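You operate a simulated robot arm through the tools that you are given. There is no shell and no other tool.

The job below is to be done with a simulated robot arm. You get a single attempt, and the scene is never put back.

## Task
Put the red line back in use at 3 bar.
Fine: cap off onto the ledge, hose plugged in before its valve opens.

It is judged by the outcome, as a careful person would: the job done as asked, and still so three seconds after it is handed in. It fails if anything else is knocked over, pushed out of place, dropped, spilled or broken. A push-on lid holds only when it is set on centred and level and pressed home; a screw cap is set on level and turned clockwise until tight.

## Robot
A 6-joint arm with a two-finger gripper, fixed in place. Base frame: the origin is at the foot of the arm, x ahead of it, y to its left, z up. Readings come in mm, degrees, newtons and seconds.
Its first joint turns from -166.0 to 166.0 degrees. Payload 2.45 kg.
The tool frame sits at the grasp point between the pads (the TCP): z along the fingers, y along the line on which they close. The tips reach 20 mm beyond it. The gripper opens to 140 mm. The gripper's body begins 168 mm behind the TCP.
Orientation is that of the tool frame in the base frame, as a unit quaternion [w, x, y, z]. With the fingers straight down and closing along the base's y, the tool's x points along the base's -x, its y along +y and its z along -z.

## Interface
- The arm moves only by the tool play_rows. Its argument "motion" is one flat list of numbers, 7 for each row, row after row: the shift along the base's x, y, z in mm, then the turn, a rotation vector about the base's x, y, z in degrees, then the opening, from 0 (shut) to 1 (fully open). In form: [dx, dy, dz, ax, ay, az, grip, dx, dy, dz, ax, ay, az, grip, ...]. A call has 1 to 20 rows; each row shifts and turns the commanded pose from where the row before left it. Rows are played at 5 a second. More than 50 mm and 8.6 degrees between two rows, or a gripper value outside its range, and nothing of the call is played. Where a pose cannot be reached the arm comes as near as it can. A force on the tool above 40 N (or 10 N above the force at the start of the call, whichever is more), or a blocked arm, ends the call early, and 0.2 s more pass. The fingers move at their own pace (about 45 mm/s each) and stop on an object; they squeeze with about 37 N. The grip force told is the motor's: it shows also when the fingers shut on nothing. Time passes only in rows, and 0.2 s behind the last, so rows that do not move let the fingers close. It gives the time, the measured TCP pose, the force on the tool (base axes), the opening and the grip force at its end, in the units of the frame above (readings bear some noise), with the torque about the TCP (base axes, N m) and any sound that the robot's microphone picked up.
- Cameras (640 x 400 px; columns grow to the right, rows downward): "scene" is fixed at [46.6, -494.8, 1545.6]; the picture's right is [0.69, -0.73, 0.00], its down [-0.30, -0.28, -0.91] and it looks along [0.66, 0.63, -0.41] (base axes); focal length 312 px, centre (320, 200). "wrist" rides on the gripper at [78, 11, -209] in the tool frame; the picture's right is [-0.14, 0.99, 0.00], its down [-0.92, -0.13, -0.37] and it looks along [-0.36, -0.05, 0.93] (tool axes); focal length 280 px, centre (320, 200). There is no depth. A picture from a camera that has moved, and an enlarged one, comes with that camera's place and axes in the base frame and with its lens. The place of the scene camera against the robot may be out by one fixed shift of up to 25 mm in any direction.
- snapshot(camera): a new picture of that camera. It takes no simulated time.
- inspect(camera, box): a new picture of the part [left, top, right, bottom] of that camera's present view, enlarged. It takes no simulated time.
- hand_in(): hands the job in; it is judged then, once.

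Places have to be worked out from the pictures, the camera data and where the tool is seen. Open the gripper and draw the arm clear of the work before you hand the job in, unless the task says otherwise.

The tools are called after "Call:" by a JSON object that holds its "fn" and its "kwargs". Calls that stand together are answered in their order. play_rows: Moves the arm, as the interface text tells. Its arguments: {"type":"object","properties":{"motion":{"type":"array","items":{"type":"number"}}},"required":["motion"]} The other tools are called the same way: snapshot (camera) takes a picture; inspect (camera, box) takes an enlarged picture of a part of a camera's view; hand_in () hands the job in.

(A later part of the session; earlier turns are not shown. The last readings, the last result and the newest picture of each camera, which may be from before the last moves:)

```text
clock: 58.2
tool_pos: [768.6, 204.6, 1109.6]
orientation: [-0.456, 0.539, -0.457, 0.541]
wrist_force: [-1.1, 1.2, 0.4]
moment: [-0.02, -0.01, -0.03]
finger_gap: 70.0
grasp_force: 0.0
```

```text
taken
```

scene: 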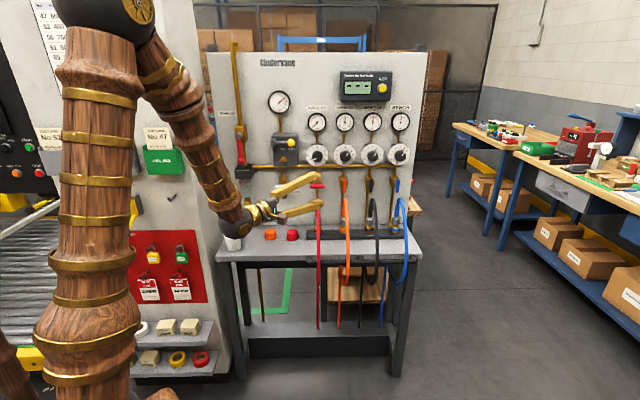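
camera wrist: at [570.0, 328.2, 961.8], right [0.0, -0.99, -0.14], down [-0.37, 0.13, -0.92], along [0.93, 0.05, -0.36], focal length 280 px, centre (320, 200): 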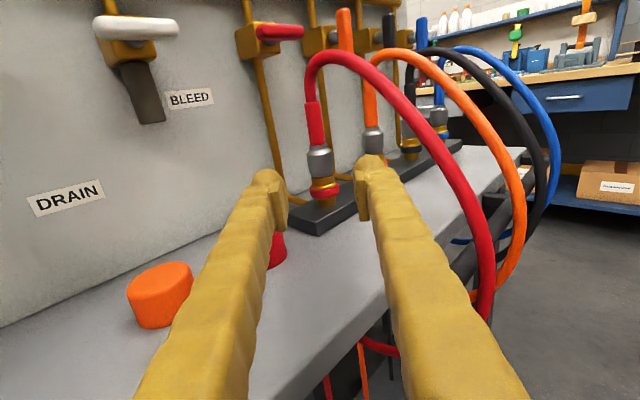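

Good. Now I'm yawing 45° to face the panel squarely and finishing the roll, rising to knob height.

Call:
{"fn": "play_rows", "kwargs": {"motion": [0, 0, 10, 0, 0, 7.5, 0.5, 0, 0, 10, 0, 0, 7.5, 0.5, 0, 0, 10, 0, 0, 7.5, 0.5, 0, 0, 10, 0, 0, 7.5, 0.5, 0, 0, 10, 0, 0, 7.5, 0.5, 0, 0, 10, 0, 0, 7.5, 0.5, 0, 0, 0, 5.439, 5.439, 0, 0.5, 0, 0, 0, 5.439, 5.439, 0, 0.5, 0, 0, 0, 5.439, 5.439, 0, 0.5, 0, 0, 0, 5.439, 5.439, 0, 0.5, 0, 0, 0, 5.439, 5.439, 0, 0.5, 0, 0, 0, 5.439, 5.439, 0, 0.5, 0, 0, 0, 5.439, 5.439, 0, 0.5, 0, 0, 0, 5.439, 5.439, 0, 0.5, 0, 0, 0, 5.439, 5.439, 0, 0.5, 0, 0, 0, 5.439, 5.439, 0, 0.5, 0, 0, 0, 5.439, 5.439, 0, 0.5, 0, 0, 0, 5.439, 5.439, 0, 0.5, 0, 0, 0, 5.439, 5.439, 0, 0.5]}}

Call:
{"fn": "snapshot", "kwargs": {"camera": "wrist"}}

Call:
{"fn": "snapshot", "kwargs": {"camera": "scene"}}

```text
clock: 62.2
tool_pos: [749.3, 266.2, 1139.8]
orientation: [0.39, -0.377, 0.814, 0.207]
wrist_force: [-0.1, 0.4, -0.6]
moment: [0.0, 0.01, 0.01]
finger_gap: 69.9
grasp_force: 0.0
out of reach, approached as far as the arm can: row 2, 3, 4, 5, 6, 10, 11, 12, 13, 14, 15
```

```text
taken
camera wrist: at [609.5, 105.3, 1205.1], right [-0.71, 0.69, 0.15], down [0.3, 0.1, 0.95], along [0.63, 0.72, -0.28], focal length 280 px, centre (320, 200)
```

wrist: 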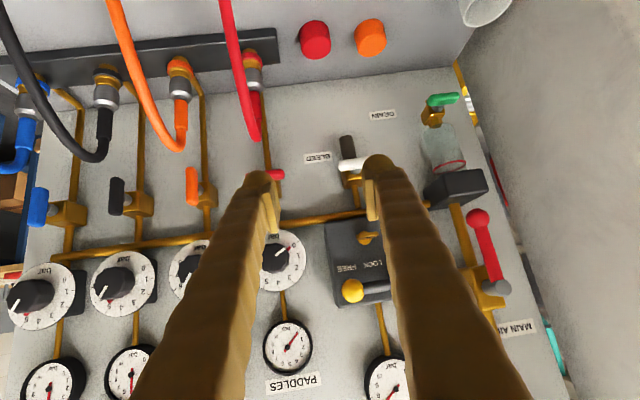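

```text
taken
```

scene: 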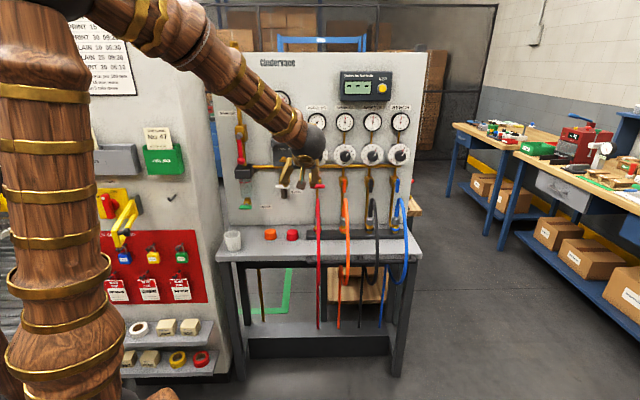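

The previous turn ran into a wrist limit and stopped short, pitched 37° down, but it's in a usable configuration. A 38° tilt will square the tool to the panel with the camera below, so I'm doing that while moving in front of the red knob.

Call:
{"fn": "play_rows", "kwargs": {"motion": [10, 0, 7, 5.266, -5.388, -1.298, 0.5, 20, 1, 7, 5.266, -5.388, -1.298, 0.5, 20, 1, 7, 5.266, -5.388, -1.298, 0.5, 20, 1, 7, 5.266, -5.388, -1.298, 0.5, 20, 1, 7, 5.266, -5.388, -1.298, 0.5, 0, 0, 0, 0, 0, 0, 0.5]}}

Call:
{"fn": "snapshot", "kwargs": {"camera": "wrist"}}

Call:
{"fn": "snapshot", "kwargs": {"camera": "scene"}}

```text
clock: 63.6
tool_pos: [838.8, 268.1, 1174.1]
orientation: [0.653, -0.271, 0.653, 0.271]
wrist_force: [-0.1, 0.1, 0.8]
moment: [-0.01, 0.0, -0.03]
finger_gap: 69.7
grasp_force: 0.1
```

```text
taken
camera wrist: at [684.4, 129.5, 1095.5], right [-0.7, 0.7, 0.14], down [-0.17, -0.35, 0.92], along [0.69, 0.62, 0.36], focal length 280 px, centre (320, 200)
```

wrist: 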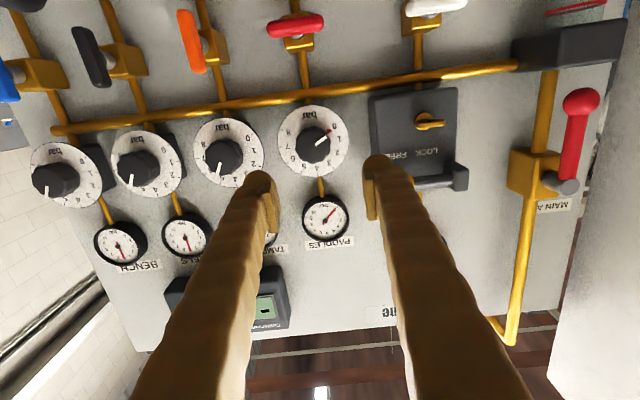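

```text
taken
```

scene: 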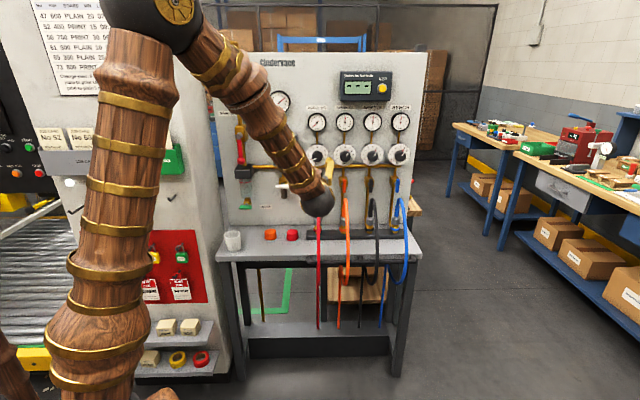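

The tool is now exactly square to the panel. I'm zooming in on the red (PADDLES) dial and red valve from here to locate them.

Call:
{"fn": "inspect", "kwargs": {"camera": "wrist", "box": [264, 90, 364, 190]}}

Call:
{"fn": "inspect", "kwargs": {"camera": "wrist", "box": [250, 0, 350, 90]}}

Call:
{"fn": "inspect", "kwargs": {"camera": "wrist", "box": [360, 80, 480, 200]}}

```text
4.00 times, centred on (314, 140) of wrist
camera zoom: at [684.4, 129.5, 1095.5], right [-0.7, 0.7, 0.14], down [-0.17, -0.35, 0.92], along [0.69, 0.62, 0.36], focal length 1122 px, centre (344, 440)
```

zoom: 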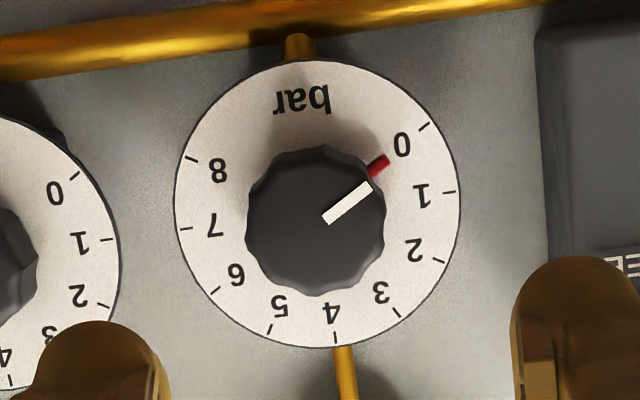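

```text
4.44 times, centred on (300, 45) of wrist
camera zoom: at [684.4, 129.5, 1095.5], right [-0.7, 0.7, 0.14], down [-0.17, -0.35, 0.92], along [0.69, 0.62, 0.36], focal length 1246 px, centre (409, 889)
```

zoom: 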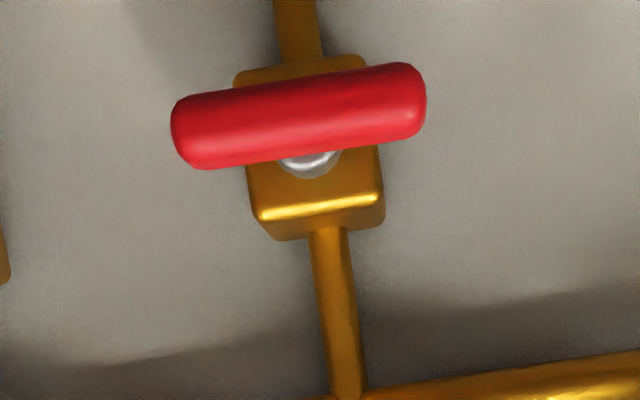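

```text
3.33 times, centred on (420, 140) of wrist
camera zoom: at [684.4, 129.5, 1095.5], right [-0.7, 0.7, 0.14], down [-0.17, -0.35, 0.92], along [0.69, 0.62, 0.36], focal length 935 px, centre (-13, 400)
```

zoom: 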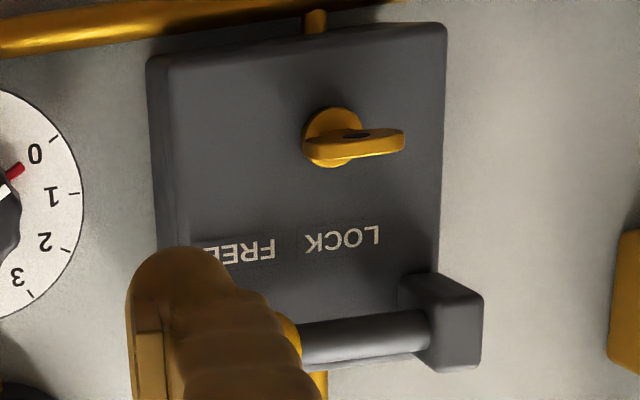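

Triangulating gives the knob at about u=410, p≈940, z≈1160, and the red valve handle at u≈410, p≈930, z≈1027. I'm moving closer, on the knob axis, to refine this before touching it.

Call:
{"fn": "play_rows", "kwargs": {"motion": [16.3, 13.9, -3.4, 0, 0, 0, 0.55, 16.3, 13.9, -3.4, 0, 0, 0, 0.55, 16.3, 13.9, -3.4, 0, 0, 0, 0.55, 16.3, 13.9, -3.4, 0, 0, 0, 0.55, 0, 0, 0, 0, 0, 0, 0.55]}}

Call:
{"fn": "snapshot", "kwargs": {"camera": "wrist"}}

Call:
{"fn": "inspect", "kwargs": {"camera": "wrist", "box": [240, 120, 400, 260]}}

```text
clock: 64.8
tool_pos: [903.8, 324.5, 1161.1]
orientation: [0.653, -0.27, 0.654, 0.27]
wrist_force: [0.4, -0.8, -0.1]
moment: [0.0, 0.0, -0.03]
finger_gap: 77.1
grasp_force: 0.0
```

```text
taken
camera wrist: at [749.1, 184.5, 1082.5], right [-0.7, 0.7, 0.14], down [-0.17, -0.35, 0.92], along [0.69, 0.62, 0.36], focal length 280 px, centre (320, 200)
```

wrist: 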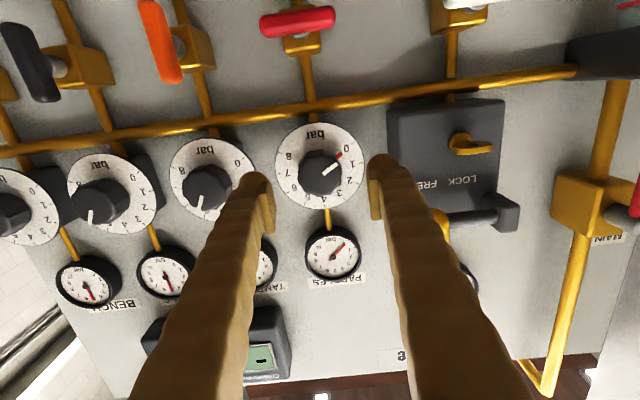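

```text
2.86 times, centred on (320, 190) of wrist
camera zoom: at [749.1, 184.5, 1082.5], right [-0.7, 0.7, 0.14], down [-0.17, -0.35, 0.92], along [0.69, 0.62, 0.36], focal length 801 px, centre (320, 229)
```

zoom: 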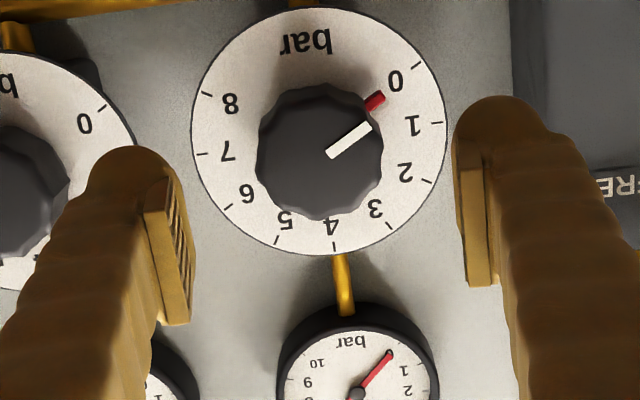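

The dial face is at about p=947 and the knob centre at u≈410, z≈1157. I'm advancing 33 mm with a slight downward correction and a narrower opening, then checking the fingertips against the knob.

Call:
{"fn": "play_rows", "kwargs": {"motion": [7.6, 8, -1.3, 0, 0, 0, 0.47, 7.6, 8, -1.3, 0, 0, 0, 0.47, 7.6, 8, -1.3, 0, 0, 0, 0.47, 0, 0, 0, 0, 0, 0, 0.47]}}

Call:
{"fn": "inspect", "kwargs": {"camera": "wrist", "box": [240, 120, 400, 260]}}

Call:
{"fn": "inspect", "kwargs": {"camera": "scene", "box": [280, 130, 360, 180]}}

```text
clock: 65.8
tool_pos: [926.3, 346.8, 1156.4]
orientation: [0.653, -0.271, 0.654, 0.27]
wrist_force: [0.2, -0.1, 0.0]
moment: [-0.03, -0.01, -0.03]
finger_gap: 65.6
grasp_force: 0.0
```

```text
2.86 times, centred on (320, 190) of wrist
camera zoom: at [772.0, 208.5, 1078.7], right [-0.7, 0.7, 0.14], down [-0.17, -0.35, 0.92], along [0.69, 0.62, 0.36], focal length 801 px, centre (320, 229)
```

zoom: 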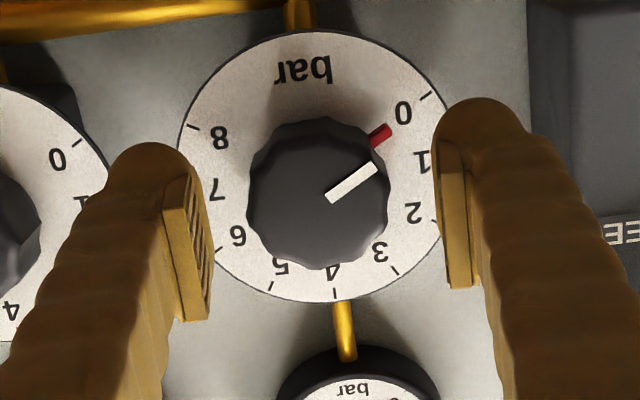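

```text
8.00 times, centred on (320, 155) of scene
camera zoom: at [46.6, -494.8, 1545.6], right [0.69, -0.73, 0.0], down [-0.3, -0.28, -0.91], along [0.66, 0.63, -0.41], focal length 2498 px, centre (320, 560)
```

zoom: 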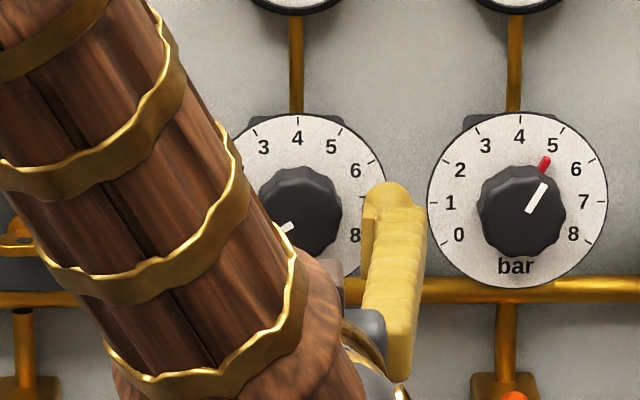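

Refined: knob axis at z≈1156, its body spans p≈912–950, and the dial face is at 952. I'm advancing 17 mm more so the pads straddle the knob with the tips about 10 mm short of the dial, then closing gently.

Call:
{"fn": "play_rows", "kwargs": {"motion": [6, 6, 0, 0, 0, 0, 0.47, 6, 6, 0, 0, 0, 0, 0.47, 0, 0, 0, 0, 0, 0, 0.47]}}

Call:
{"fn": "inspect", "kwargs": {"camera": "wrist", "box": [240, 120, 400, 260]}}

```text
clock: 66.7
tool_pos: [939.7, 360.2, 1155.9]
orientation: [0.653, -0.271, 0.654, 0.27]
wrist_force: [0.0, 0.9, -0.5]
moment: [0.03, 0.0, 0.0]
finger_gap: 66.0
grasp_force: 0.1
```

```text
2.86 times, centred on (320, 190) of wrist
camera zoom: at [784.6, 220.7, 1078.8], right [-0.7, 0.7, 0.14], down [-0.17, -0.35, 0.92], along [0.69, 0.62, 0.36], focal length 801 px, centre (320, 229)
```

zoom: 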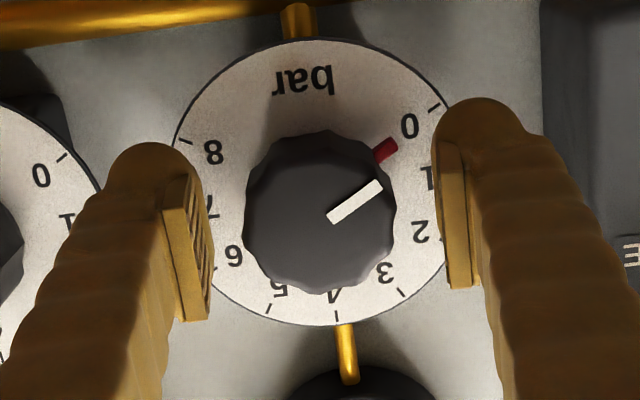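

The knob is centred on the grasp point. Closing on it.

Call:
{"fn": "play_rows", "kwargs": {"motion": [0, 0, 0, 0, 0, 0, 0.38, 0, 0, 0, 0, 0, 0, 0.3, 0, 0, 0, 0, 0, 0, 0, 0, 0, 0, 0, 0, 0, 0]}}

Call:
{"fn": "inspect", "kwargs": {"camera": "wrist", "box": [240, 120, 400, 260]}}

```text
clock: 67.7
tool_pos: [939.2, 358.6, 1156.6]
orientation: [0.653, -0.27, 0.654, 0.27]
wrist_force: [12.8, -5.9, -0.3]
moment: [0.0, 0.07, -0.07]
finger_gap: 42.9
grasp_force: 38.5
```

```text
2.86 times, centred on (320, 190) of wrist
camera zoom: at [784.8, 220.2, 1078.8], right [-0.7, 0.7, 0.14], down [-0.17, -0.35, 0.92], along [0.69, 0.62, 0.36], focal length 801 px, centre (320, 229)
```

zoom: 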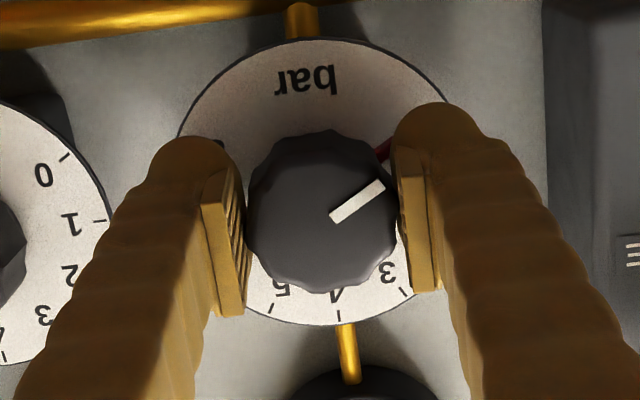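

Gripped at 43 mm with a slight 13 N sideways load, so I'm shifting 0.6 mm to relieve it. Then I'll start turning clockwise, 40° first.

Call:
{"fn": "play_rows", "kwargs": {"motion": [0.5, -0.5, 0, 0, 0, 0, 0, 0, 0, 0, 5.657, 5.657, 0, 0, 0, 0, 0, 5.657, 5.657, 0, 0, 0, 0, 0, 5.657, 5.657, 0, 0, 0, 0, 0, 5.657, 5.657, 0, 0, 0, 0, 0, 5.657, 5.657, 0, 0]}}

Call:
{"fn": "snapshot", "kwargs": {"camera": "wrist"}}

Call:
{"fn": "inspect", "kwargs": {"camera": "scene", "box": [300, 100, 364, 140]}}

```text
clock: 69.0
tool_pos: [937.3, 361.3, 1156.8]
orientation: [0.521, -0.032, 0.706, 0.479]
wrist_force: [-29.5, 7.8, 12.1]
moment: [0.06, -0.19, 0.32]
finger_gap: 42.5
grasp_force: 45.0
```

```text
taken
camera wrist: at [750.3, 254.7, 1104.3], right [-0.48, 0.47, 0.74], down [0.23, -0.75, 0.62], along [0.85, 0.47, 0.25], focal length 280 px, centre (320, 200)
```

wrist: 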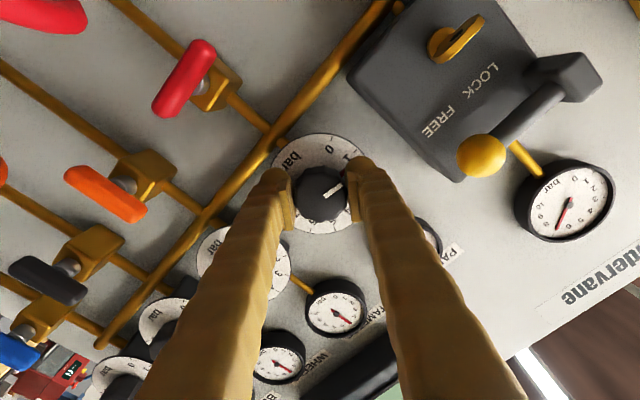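

```text
10.00 times, centred on (332, 120) of scene
camera zoom: at [46.6, -494.8, 1545.6], right [0.69, -0.73, 0.0], down [-0.3, -0.28, -0.91], along [0.66, 0.63, -0.41], focal length 3122 px, centre (200, 1000)
```

zoom: 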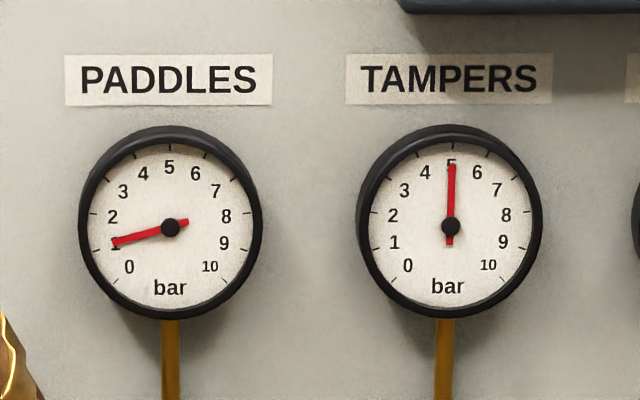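

The gauge follows live and now reads about 1.1 bar. The side force shows my rotation centre is 1–2 mm low, so I'm shifting the tool along the closing axis to relieve it before continuing.

Call:
{"fn": "play_rows", "kwargs": {"motion": [-0.6, 0, 0.8, 0, 0, 0, 0, -0.3, 0, 0.7, 0, 0, 0, 0]}}

```text
clock: 69.7
tool_pos: [938.5, 361.7, 1157.3]
orientation: [0.521, -0.033, 0.707, 0.477]
wrist_force: [-11.7, 23.1, 4.6]
moment: [0.01, -0.08, 0.2]
finger_gap: 42.3
grasp_force: 45.0
```

The remaining load is mostly along −u, so I'm easing the tool 1 mm that way.

Call:
{"fn": "play_rows", "kwargs": {"motion": [-0.4, 0.4, 0, 0, 0, 0, 0, -0.4, 0.4, 0, 0, 0, 0, 0]}}

```text
clock: 70.2
tool_pos: [937.9, 361.2, 1157.8]
orientation: [0.521, -0.031, 0.707, 0.477]
wrist_force: [17.0, 29.4, -0.6]
moment: [-0.12, 0.09, 0.09]
finger_gap: 42.6
grasp_force: 45.1
```

Force is now mostly along the panel normal, with the knob being tugged outward slightly. I'm easing 0.8 mm toward the panel.

Call:
{"fn": "play_rows", "kwargs": {"motion": [0.3, 0.5, 0, 0, 0, 0, 0, 0, 0, 0, 0, 0, 0, 0]}}

```text
clock: 70.8
tool_pos: [939.7, 360.9, 1157.7]
orientation: [0.521, -0.031, 0.707, 0.478]
wrist_force: [9.4, 12.0, -1.5]
moment: [0.02, 0.03, 0.03]
finger_gap: 42.5
grasp_force: 45.5
```

Forces are down to about 15 N. I'm continuing the clockwise turn another 24° with a tiny inward correction.

Call:
{"fn": "play_rows", "kwargs": {"motion": [0.25, 0.25, 0, 0, 0, 0, 0, 0, 0, 0, 5.657, 5.657, 0, 0, 0, 0, 0, 5.657, 5.657, 0, 0, 0, 0, 0, 5.657, 5.657, 0, 0, 0, 0, 0, 0, 0, 0, 0]}}

Call:
{"fn": "inspect", "kwargs": {"camera": "scene", "box": [300, 100, 364, 140]}}

Call:
{"fn": "inspect", "kwargs": {"camera": "wrist", "box": [240, 120, 400, 260]}}

```text
clock: 72.0
tool_pos: [938.0, 361.6, 1158.4]
orientation: [0.41, 0.116, 0.697, 0.576]
wrist_force: [-11.1, -5.5, 6.1]
moment: [0.1, -0.09, 0.01]
finger_gap: 42.4
grasp_force: 45.5
```

```text
10.00 times, centred on (332, 120) of scene
camera zoom: at [46.6, -494.8, 1545.6], right [0.69, -0.73, 0.0], down [-0.3, -0.28, -0.91], along [0.66, 0.63, -0.41], focal length 3122 px, centre (200, 1000)
```

zoom: 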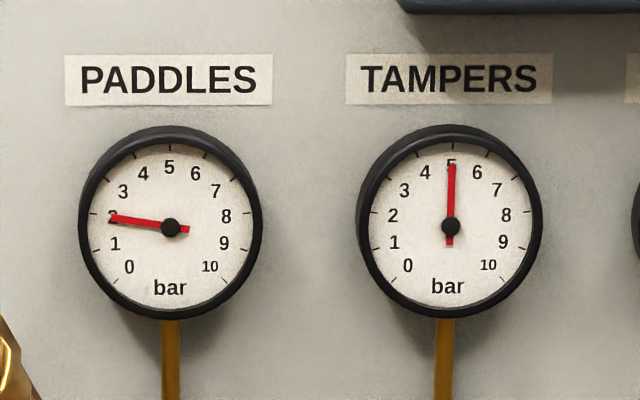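

```text
2.86 times, centred on (320, 190) of wrist
camera zoom: at [737.8, 267.2, 1133.7], right [-0.22, 0.22, 0.95], down [0.37, -0.89, 0.29], along [0.9, 0.41, 0.12], focal length 801 px, centre (320, 229)
```

zoom: 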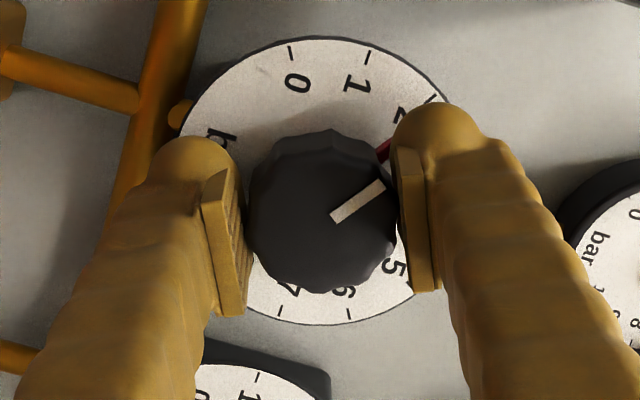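

The gauge reads about 2.0 bar at 64° turned, which fits 30° per bar. I'm turning another 26° and re-reading.

Call:
{"fn": "play_rows", "kwargs": {"motion": [0, 0, 0, 5.657, 5.657, 0, 0, 0, 0, 0, 5.657, 5.657, 0, 0, 0, 0, 0, 5.657, 5.657, 0, 0, 0, 0, 0, 1.414, 1.414, 0, 0, 0, 0, 0, 0, 0, 0, 0]}}

Call:
{"fn": "inspect", "kwargs": {"camera": "scene", "box": [300, 105, 332, 135]}}

Call:
{"fn": "inspect", "kwargs": {"camera": "wrist", "box": [240, 120, 400, 260]}}

```text
clock: 73.1
tool_pos: [937.3, 361.3, 1159.7]
orientation: [0.271, 0.269, 0.652, 0.655]
wrist_force: [-14.7, -8.1, 5.1]
moment: [0.05, -0.08, 0.01]
finger_gap: 42.6
grasp_force: 45.3
stopped in row 5: the force on the tool passed its limit at 40 N (the readings are from after the stop); the commanded pose is now the measured one
```

```text
13.33 times, centred on (316, 120) of scene
camera zoom: at [46.6, -494.8, 1545.6], right [0.69, -0.73, 0.0], down [-0.3, -0.28, -0.91], along [0.66, 0.63, -0.41], focal length 4162 px, centre (373, 1267)
```

zoom: 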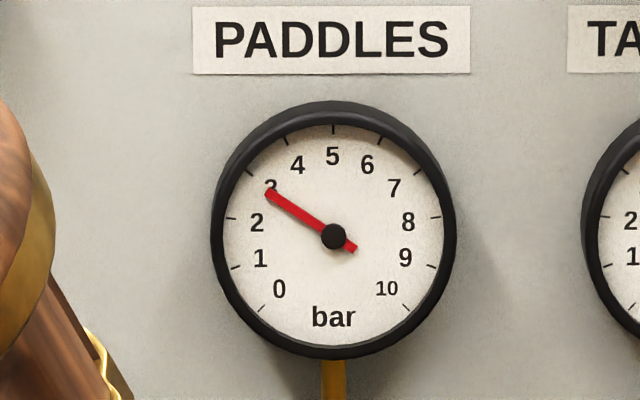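

```text
2.86 times, centred on (320, 190) of wrist
camera zoom: at [735.5, 269.5, 1169.7], right [0.09, -0.1, 0.99], down [0.39, -0.91, -0.13], along [0.91, 0.4, -0.05], focal length 801 px, centre (320, 229)
```

zoom: 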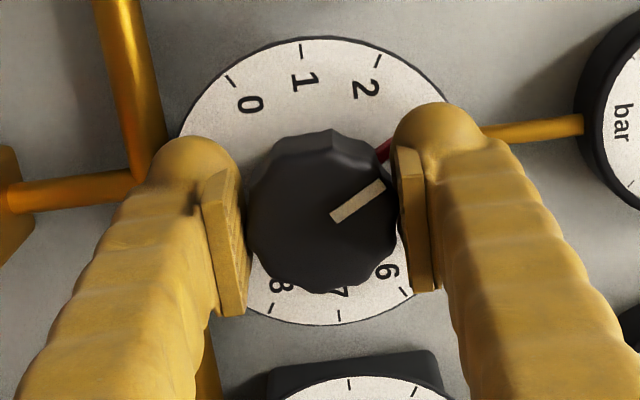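

The gauge looks very close to 3. I'm zooming in as far as possible to read it accurately before letting go.

Call:
{"fn": "inspect", "kwargs": {"camera": "scene", "box": [308, 113, 326, 132]}}

Call:
{"fn": "inspect", "kwargs": {"camera": "scene", "box": [336, 113, 354, 132]}}

```text
16.00 times, centred on (317, 122) of scene
camera zoom: at [46.6, -494.8, 1545.6], right [0.69, -0.73, 0.0], down [-0.3, -0.28, -0.91], along [0.66, 0.63, -0.41], focal length 4995 px, centre (368, 1440)
```

zoom: 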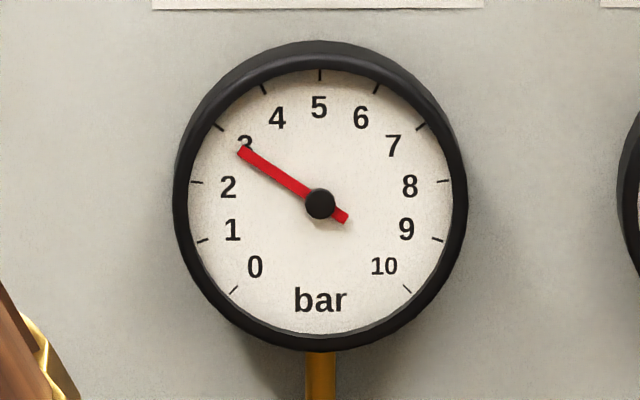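

```text
16.00 times, centred on (345, 122) of scene
camera zoom: at [46.6, -494.8, 1545.6], right [0.69, -0.73, 0.0], down [-0.3, -0.28, -0.91], along [0.66, 0.63, -0.41], focal length 4995 px, centre (-80, 1440)
```

zoom: 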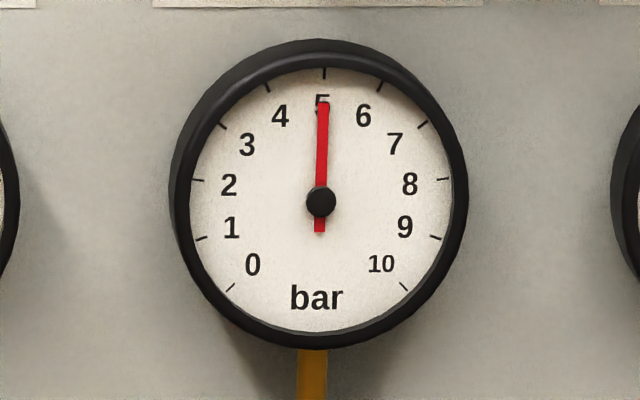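

By the tick geometry the needle is about 2.9 bar, so roughly 2.5° more clockwise is needed. I'm making that small correction.

Call:
{"fn": "play_rows", "kwargs": {"motion": [0, 0, 0, 1.0, 1.0, 0, 0, 0, 0, 0, 1.0, 1.0, 0, 0]}}

Call:
{"fn": "inspect", "kwargs": {"camera": "scene", "box": [308, 113, 326, 132]}}

```text
clock: 73.7
tool_pos: [936.9, 361.6, 1159.3]
orientation: [0.255, 0.285, 0.646, 0.661]
wrist_force: [-25.7, -11.2, 9.9]
moment: [0.07, -0.13, 0.05]
finger_gap: 42.4
grasp_force: 45.4
```

```text
16.00 times, centred on (317, 122) of scene
camera zoom: at [46.6, -494.8, 1545.6], right [0.69, -0.73, 0.0], down [-0.3, -0.28, -0.91], along [0.66, 0.63, -0.41], focal length 4995 px, centre (368, 1440)
```

zoom: 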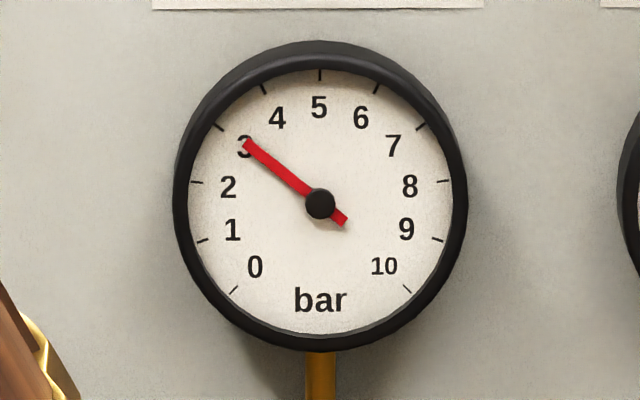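

Now it reads slightly over (about 3.05–3.1), so I'm backing off a little over 1°.

Call:
{"fn": "play_rows", "kwargs": {"motion": [0, 0, 0, -0.95, -0.95, 0, 0, 0, 0, 0, 0, 0, 0, 0]}}

Call:
{"fn": "inspect", "kwargs": {"camera": "scene", "box": [308, 113, 326, 132]}}

```text
clock: 74.3
tool_pos: [937.0, 362.1, 1160.6]
orientation: [0.263, 0.277, 0.65, 0.657]
wrist_force: [-33.6, -13.8, 11.8]
moment: [0.09, -0.12, 0.09]
finger_gap: 42.6
grasp_force: 44.7
```

```text
16.00 times, centred on (317, 122) of scene
camera zoom: at [46.6, -494.8, 1545.6], right [0.69, -0.73, 0.0], down [-0.3, -0.28, -0.91], along [0.66, 0.63, -0.41], focal length 4995 px, centre (368, 1440)
```

zoom: 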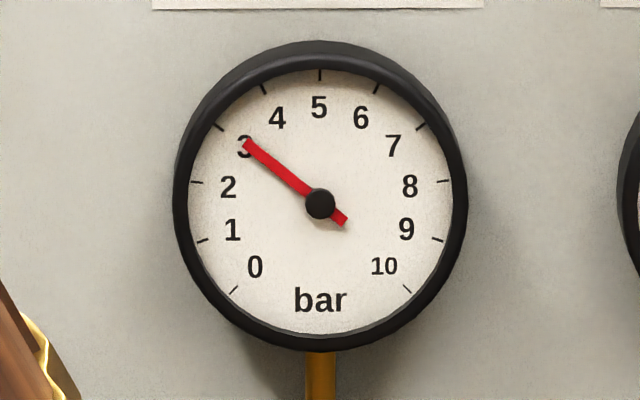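

The needle reads about 3.1, with a bit of backlash. I'm relieving the outward push and turning back about 2.5°.

Call:
{"fn": "play_rows", "kwargs": {"motion": [-0.5, -0.4, 0.2, 0, 0, 0, 0, 0, 0, 0, -0.9, -0.9, 0, 0, 0, 0, 0, -0.9, -0.9, 0, 0, 0, 0, 0, 0, 0, 0, 0]}}

Call:
{"fn": "inspect", "kwargs": {"camera": "scene", "box": [308, 113, 326, 132]}}

```text
clock: 75.3
tool_pos: [938.0, 361.4, 1159.1]
orientation: [0.278, 0.263, 0.655, 0.652]
wrist_force: [0.1, 9.4, 13.7]
moment: [0.05, -0.09, 0.11]
finger_gap: 42.2
grasp_force: 44.8
```

```text
16.00 times, centred on (317, 122) of scene
camera zoom: at [46.6, -494.8, 1545.6], right [0.69, -0.73, 0.0], down [-0.3, -0.28, -0.91], along [0.66, 0.63, -0.41], focal length 4995 px, centre (368, 1440)
```

zoom: 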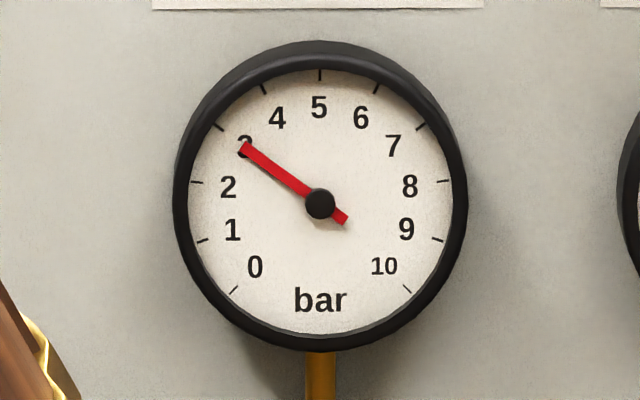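

The needle is now right on 3.0. I'm opening the fingers and checking the reading holds.

Call:
{"fn": "play_rows", "kwargs": {"motion": [0, 0, 0, 0, 0, 0, 0.35, 0, 0, 0, 0, 0, 0, 0.47, 0, 0, 0, 0, 0, 0, 0.47]}}

Call:
{"fn": "inspect", "kwargs": {"camera": "scene", "box": [308, 113, 326, 132]}}

Call:
{"fn": "inspect", "kwargs": {"camera": "wrist", "box": [240, 120, 400, 260]}}

```text
clock: 76.1
tool_pos: [938.1, 361.2, 1159.6]
orientation: [0.277, 0.263, 0.655, 0.651]
wrist_force: [-0.2, -0.2, 0.3]
moment: [0.02, 0.01, 0.04]
finger_gap: 65.8
grasp_force: 0.1
```

```text
16.00 times, centred on (317, 122) of scene
camera zoom: at [46.6, -494.8, 1545.6], right [0.69, -0.73, 0.0], down [-0.3, -0.28, -0.91], along [0.66, 0.63, -0.41], focal length 4995 px, centre (368, 1440)
```

zoom: 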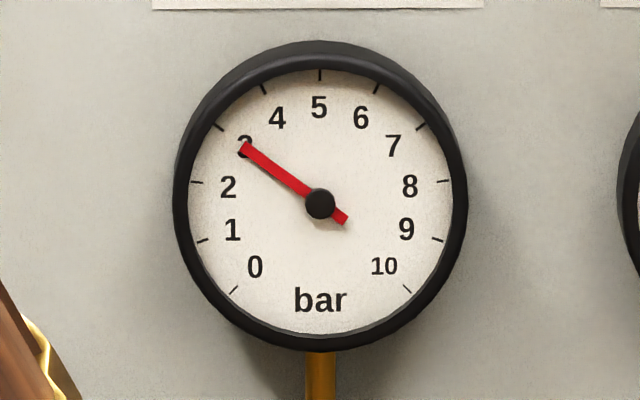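

```text
2.86 times, centred on (320, 190) of wrist
camera zoom: at [735.5, 269.4, 1167.6], right [0.08, -0.08, 0.99], down [0.39, -0.91, -0.11], along [0.92, 0.4, -0.04], focal length 801 px, centre (320, 229)
```

zoom: 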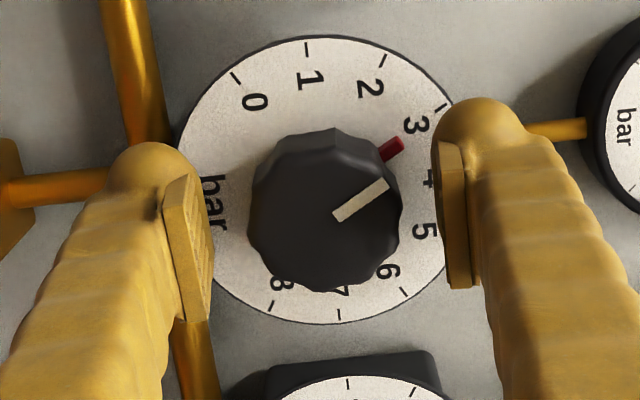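

The regulator holds at 3 bar with the fingers released. Next is the valve. The hose loop peaks just below and in front of the handle, so I'm backing off, pitching the tool 30° down to approach over the hose, and viewing the handle.

Call:
{"fn": "play_rows", "kwargs": {"motion": [-8, -8, 0, 0, 0, 0, 0.47, -22, -22, 0, 0, 0, 0, 0.47, -23, -23, 0, 1.2, 1.2, 0, 0.47, 0, 0, 0, -5.303, 5.303, 0, 0.47, 0, 0, 0, -5.303, 5.303, 0, 0.47, 0, 0, 0, -5.303, 5.303, 0, 0.47, 0, 0, 0, -5.303, 5.303, 0, 0.47, 0, 0, -25, 0, 0, 0, 0.47, 0, 0, -25, 0, 0, 0, 0.47, 0, 0, -20, 0, 0, 0, 0.47, 0, 0, 0, 0, 0, 0, 0.47]}}

Call:
{"fn": "snapshot", "kwargs": {"camera": "wrist"}}

Call:
{"fn": "inspect", "kwargs": {"camera": "wrist", "box": [240, 120, 400, 260]}}

Call:
{"fn": "snapshot", "kwargs": {"camera": "scene"}}

```text
clock: 78.5
tool_pos: [885.6, 308.1, 1088.9]
orientation: [0.189, 0.335, 0.798, 0.464]
wrist_force: [0.2, -0.4, -0.4]
moment: [0.01, 0.0, 0.0]
finger_gap: 65.6
grasp_force: 0.1
```

```text
taken
camera wrist: at [706.8, 240.3, 1202.8], right [0.45, 0.24, 0.86], down [0.38, -0.92, 0.06], along [0.81, 0.3, -0.51], focal length 280 px, centre (320, 200)
```

wrist: 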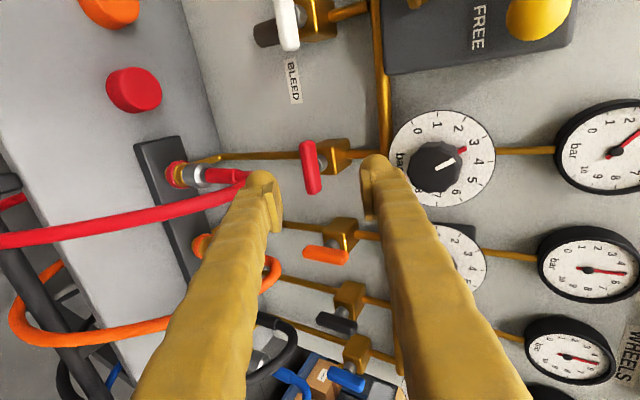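

```text
2.86 times, centred on (320, 190) of wrist
camera zoom: at [706.8, 240.3, 1202.8], right [0.45, 0.24, 0.86], down [0.38, -0.92, 0.06], along [0.81, 0.3, -0.51], focal length 801 px, centre (320, 229)
```

zoom: 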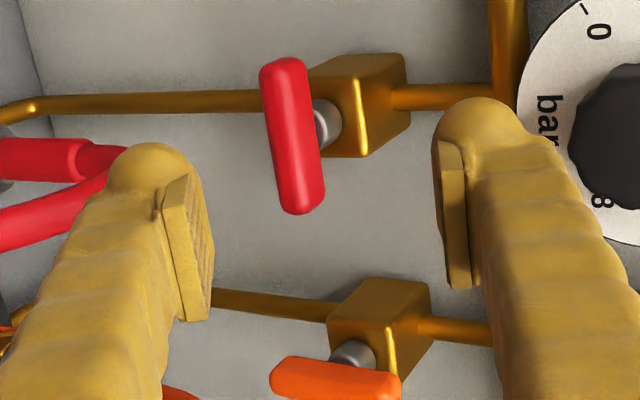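

```text
taken
```

scene: 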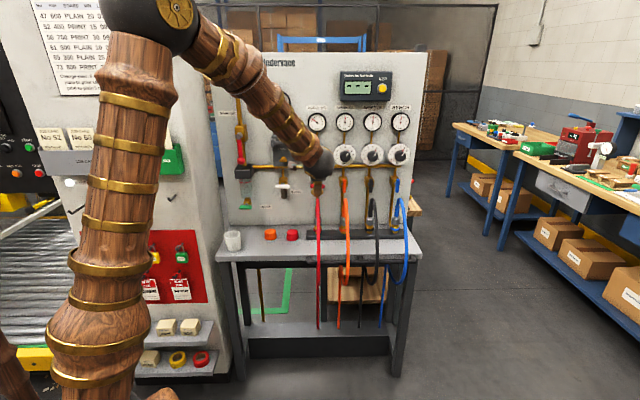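

I have a clear view: the handle bar is centred at about u=410, p≈932, z≈1026, with the valve body front around p≈953. I'm narrowing the opening to about 40 mm and sliding in along the tool axis, stopping short to check.

Call:
{"fn": "play_rows", "kwargs": {"motion": [3.4, 0.6, -14.3, 0, 0, 0, 0.29, 0, 0, 0, 0, 0, 0, 0.29, 12.7, 12.7, -10.4, 0, 0, 0, 0.29, 12.7, 12.7, -10.4, 0, 0, 0, 0.29, 8, 8, -6.6, 0, 0, 0, 0.29, 0, 0, 0, 0, 0, 0, 0.29]}}

Call:
{"fn": "inspect", "kwargs": {"camera": "wrist", "box": [240, 120, 400, 260]}}

Call:
{"fn": "inspect", "kwargs": {"camera": "scene", "box": [280, 160, 360, 210]}}

```text
clock: 79.9
tool_pos: [921.6, 342.7, 1047.8]
orientation: [0.188, 0.335, 0.798, 0.464]
wrist_force: [0.8, -0.6, -0.7]
moment: [0.01, -0.06, 0.05]
finger_gap: 40.5
grasp_force: 0.1
```

```text
2.86 times, centred on (320, 190) of wrist
camera zoom: at [743.0, 274.2, 1161.7], right [0.45, 0.24, 0.86], down [0.38, -0.92, 0.06], along [0.81, 0.3, -0.51], focal length 801 px, centre (320, 229)
```

zoom: 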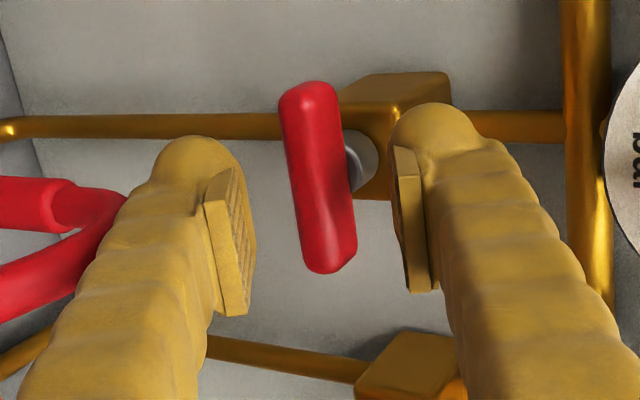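

```text
8.00 times, centred on (320, 185) of scene
camera zoom: at [46.6, -494.8, 1545.6], right [0.69, -0.73, 0.0], down [-0.3, -0.28, -0.91], along [0.66, 0.63, -0.41], focal length 2498 px, centre (320, 320)
```

zoom: 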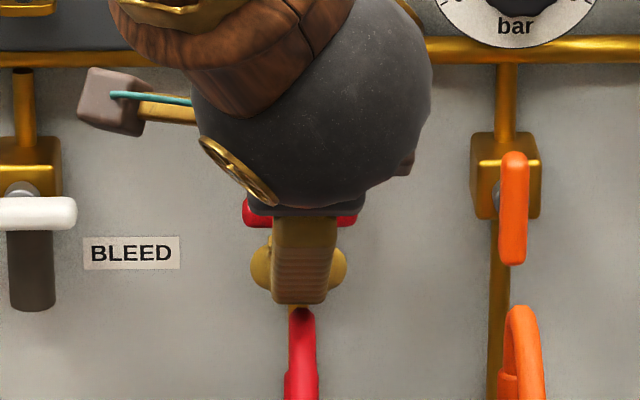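

The handle sits well between the fingers. I'm advancing the final ~27 mm along the tool axis with a 1.3 mm rightward correction.

Call:
{"fn": "play_rows", "kwargs": {"motion": [8.6, 7.7, -6.8, 0, 0, 0, 0.29, 8.6, 7.7, -6.8, 0, 0, 0, 0.29, 0, 0, 0, 0, 0, 0, 0.29]}}

Call:
{"fn": "inspect", "kwargs": {"camera": "wrist", "box": [240, 120, 400, 260]}}

```text
clock: 80.7
tool_pos: [939.2, 357.6, 1034.2]
orientation: [0.189, 0.335, 0.797, 0.465]
wrist_force: [0.4, 0.6, 0.1]
moment: [0.03, -0.01, 0.0]
finger_gap: 40.4
grasp_force: 0.1
```

```text
2.86 times, centred on (320, 190) of wrist
camera zoom: at [760.4, 289.4, 1147.9], right [0.45, 0.24, 0.86], down [0.38, -0.92, 0.06], along [0.81, 0.3, -0.51], focal length 801 px, centre (320, 229)
```

zoom: 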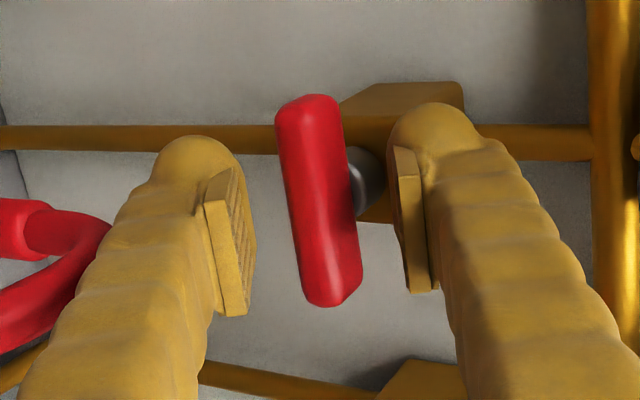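

The bar is centred between the pads. Closing on the handle.

Call:
{"fn": "play_rows", "kwargs": {"motion": [0, 0, 0, 0, 0, 0, 0.15, 0, 0, 0, 0, 0, 0, 0, 0, 0, 0, 0, 0, 0, 0, 0, 0, 0, 0, 0, 0, 0]}}

Call:
{"fn": "inspect", "kwargs": {"camera": "wrist", "box": [240, 120, 400, 260]}}

```text
clock: 81.7
tool_pos: [939.1, 357.9, 1035.5]
orientation: [0.189, 0.333, 0.798, 0.466]
wrist_force: [10.4, 6.9, 22.8]
moment: [0.42, -0.85, 0.35]
finger_gap: 22.0
grasp_force: 45.2
```

```text
2.86 times, centred on (320, 190) of wrist
camera zoom: at [760.5, 289.5, 1149.3], right [0.45, 0.24, 0.86], down [0.38, -0.92, 0.06], along [0.81, 0.3, -0.51], focal length 801 px, centre (320, 229)
```

zoom: 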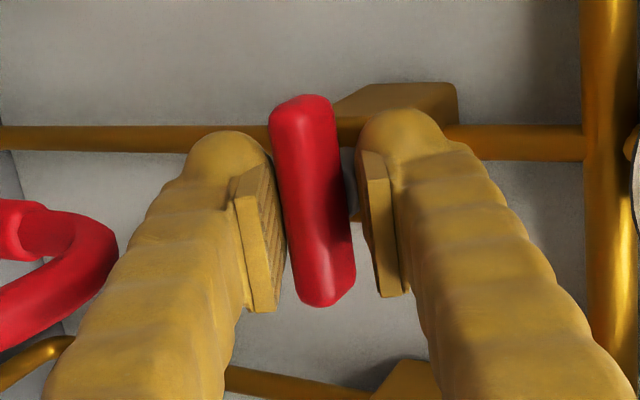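

The grip closed at 22 mm, but the force and moment suggest the upper fingertip may be touching the valve body. I'm opening, backing off 5 mm along the tool axis, and gripping again to compare.

Call:
{"fn": "play_rows", "kwargs": {"motion": [0, 0, 0, 0, 0, 0, 0.29, 0, 0, 0, 0, 0, 0, 0.29, -3.1, -3.1, 2.5, 0, 0, 0, 0.29, 0, 0, 0, 0, 0, 0, 0.15, 0, 0, 0, 0, 0, 0, 0, 0, 0, 0, 0, 0, 0, 0, 0, 0, 0, 0, 0, 0, 0]}}

Call:
{"fn": "inspect", "kwargs": {"camera": "wrist", "box": [240, 120, 400, 260]}}

```text
clock: 83.1
tool_pos: [935.0, 353.7, 1034.4]
orientation: [0.188, 0.335, 0.799, 0.463]
wrist_force: [-21.1, -12.9, 9.4]
moment: [0.58, -0.76, 0.21]
finger_gap: 17.8
grasp_force: 38.3
stopped in row 7: the force on the tool passed its limit at 44 N (the readings are from after the stop); the commanded pose is now the measured one
```

```text
2.86 times, centred on (320, 190) of wrist
camera zoom: at [755.9, 284.9, 1149.9], right [0.45, 0.25, 0.86], down [0.38, -0.92, 0.06], along [0.81, 0.29, -0.51], focal length 801 px, centre (320, 229)
```

zoom: 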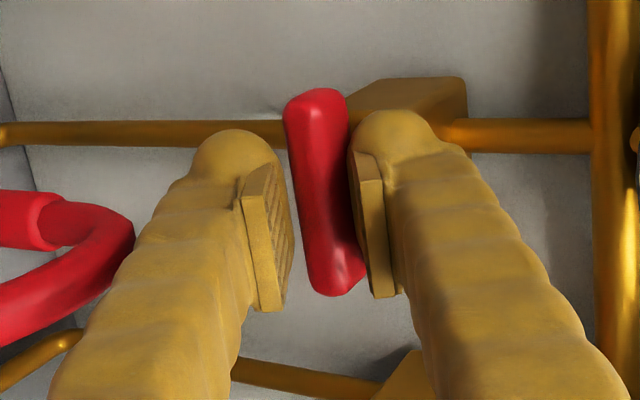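

The second grip caught the bar only with the fingertips, while the first had better depth. I'm regripping with a flatter 25° approach and the tips about 10 mm past the bar's centre, which should still clear both the valve body and the hose.

Call:
{"fn": "play_rows", "kwargs": {"motion": [0, 0, 0, 0, 0, 0, 0.29, 0, 0, 0, 0, 0, 0, 0.29, -15.3, -15.3, 12.5, 0, 0, 0, 0.29, 0, 0, 0, 3.54, -3.54, 0, 0.29, -0.7, -0.7, -2.2, 0, 0, 0, 0.29, 11.4, 11.4, -7.5, 0, 0, 0, 0.29, 9, 9, -6, 0, 0, 0, 0.29, 0, 0, 0, 0, 0, 0, 0.29]}}

Call:
{"fn": "inspect", "kwargs": {"camera": "wrist", "box": [240, 120, 400, 260]}}

```text
clock: 83.5
tool_pos: [932.7, 351.4, 1033.0]
orientation: [0.187, 0.336, 0.799, 0.462]
wrist_force: [-36.3, -21.5, -1.2]
moment: [-0.03, -0.23, 0.24]
finger_gap: 24.7
grasp_force: 0.2
stopped in row 1: the force on the tool passed its limit at 44 N (the readings are from after the stop); the commanded pose is now the measured one
```

```text
2.86 times, centred on (320, 190) of wrist
camera zoom: at [754.7, 283.8, 1147.9], right [0.46, 0.25, 0.85], down [0.38, -0.92, 0.07], along [0.81, 0.29, -0.52], focal length 801 px, centre (320, 229)
```

zoom: 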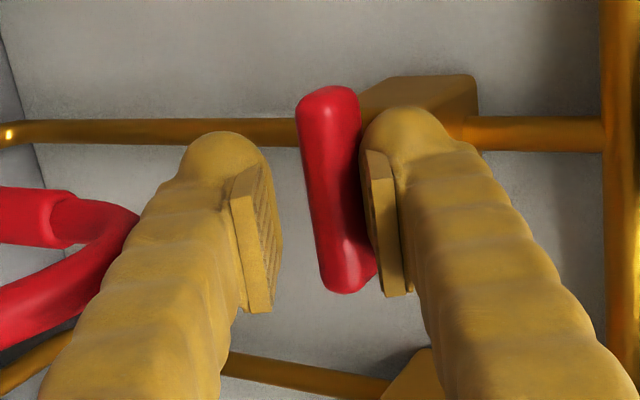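

The tool is being pushed outward off the bar as the fingers open. I'm backing straight out to relieve that before repositioning.

Call:
{"fn": "play_rows", "kwargs": {"motion": [-2.1, -2.1, 0.5, 0, 0, 0, 0.29]}}

Call:
{"fn": "play_rows", "kwargs": {"motion": [-5, -5, 4, 0, 0, 0, 0.29, -8, -8, 6.5, 0, 0, 0, 0.29, 0, 0, 0, 0, 0, 0, 0.29]}}

Call:
{"fn": "snapshot", "kwargs": {"camera": "wrist"}}

Call:
{"fn": "inspect", "kwargs": {"camera": "wrist", "box": [240, 120, 400, 260]}}

```text
clock: 83.9
tool_pos: [930.7, 351.0, 1035.6]
orientation: [0.189, 0.335, 0.798, 0.464]
wrist_force: [0.3, 0.5, 0.4]
moment: [0.0, -0.05, -0.01]
finger_gap: 40.3
grasp_force: 0.0
```

```text
clock: 84.7
tool_pos: [918.8, 336.6, 1044.5]
orientation: [0.188, 0.335, 0.799, 0.462]
wrist_force: [0.2, 1.3, 0.2]
moment: [-0.03, 0.02, -0.01]
finger_gap: 40.6
grasp_force: 0.0
```

```text
taken
camera wrist: at [740.6, 269.5, 1160.0], right [0.46, 0.25, 0.86], down [0.38, -0.92, 0.07], along [0.81, 0.29, -0.51], focal length 280 px, centre (320, 200)
```

wrist: 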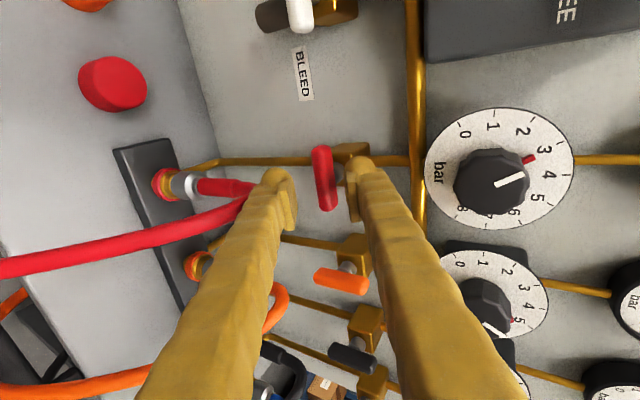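

```text
2.86 times, centred on (320, 190) of wrist
camera zoom: at [740.6, 269.5, 1160.0], right [0.46, 0.25, 0.86], down [0.38, -0.92, 0.07], along [0.81, 0.29, -0.51], focal length 801 px, centre (320, 229)
```

zoom: 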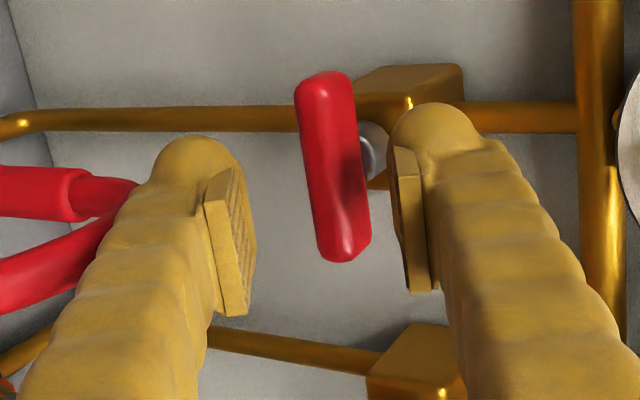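

All free again, and the handle is still horizontal. I'm flattening the tool to 22° below horizontal and going in a little deeper, with the bar centred between the pads.

Call:
{"fn": "play_rows", "kwargs": {"motion": [0, 0, 0, 5.66, -5.66, 0, 0.29, -0.2, -0.2, -0.7, 0, 0, 0, 0.29, 7.8, 7.8, -4.45, 0, 0, 0, 0.29, 7.8, 7.8, -4.45, 0, 0, 0, 0.29, 7.7, 7.7, -4.4, 0, 0, 0, 0.29, 0, 0, 0, 0, 0, 0, 0.29]}}

Call:
{"fn": "inspect", "kwargs": {"camera": "wrist", "box": [240, 120, 400, 260]}}

Call:
{"fn": "inspect", "kwargs": {"camera": "scene", "box": [280, 160, 360, 210]}}

```text
clock: 86.1
tool_pos: [941.5, 361.2, 1030.5]
orientation: [0.21, 0.321, 0.765, 0.517]
wrist_force: [-0.4, 0.1, 1.2]
moment: [0.0, 0.0, 0.0]
finger_gap: 40.4
grasp_force: 0.1
```

```text
2.86 times, centred on (320, 190) of wrist
camera zoom: at [754.1, 282.9, 1120.1], right [0.37, 0.16, 0.92], down [0.37, -0.93, 0.01], along [0.85, 0.34, -0.4], focal length 801 px, centre (320, 229)
```

zoom: 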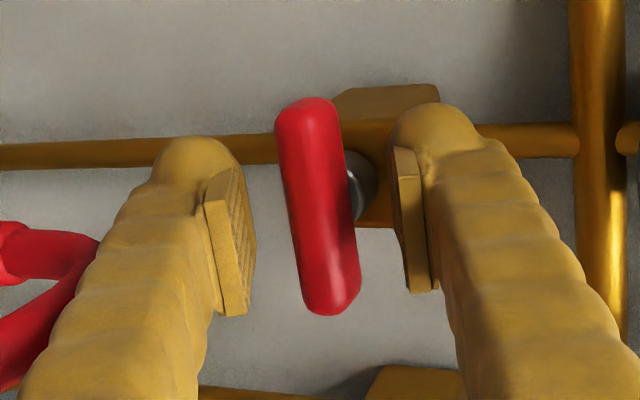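

```text
8.00 times, centred on (320, 185) of scene
camera zoom: at [46.6, -494.8, 1545.6], right [0.69, -0.73, 0.0], down [-0.3, -0.28, -0.91], along [0.66, 0.63, -0.41], focal length 2498 px, centre (320, 320)
```

zoom: 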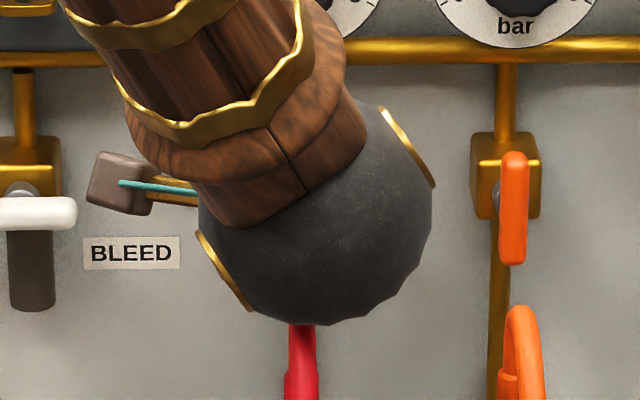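

The bar is centred and slightly deeper in the pads. Closing.

Call:
{"fn": "play_rows", "kwargs": {"motion": [0, 0, 0, 0, 0, 0, 0.15, 0, 0, 0, 0, 0, 0, 0.1, 0, 0, 0, 0, 0, 0, 0, 0, 0, 0, 0, 0, 0, 0]}}

Call:
{"fn": "inspect", "kwargs": {"camera": "wrist", "box": [240, 120, 400, 260]}}

```text
clock: 87.1
tool_pos: [942.8, 361.7, 1032.6]
orientation: [0.211, 0.32, 0.764, 0.518]
wrist_force: [13.8, 9.3, 28.9]
moment: [0.48, -0.75, 0.11]
finger_gap: 22.2
grasp_force: 39.7
```

```text
2.86 times, centred on (320, 190) of wrist
camera zoom: at [754.2, 283.1, 1121.8], right [0.36, 0.16, 0.92], down [0.37, -0.93, 0.01], along [0.85, 0.34, -0.4], focal length 801 px, centre (320, 229)
```

zoom: 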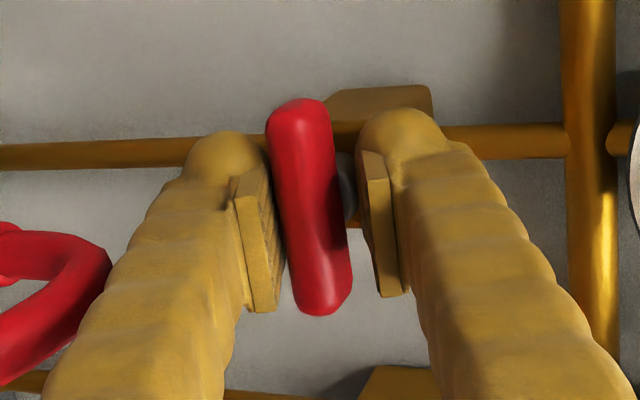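

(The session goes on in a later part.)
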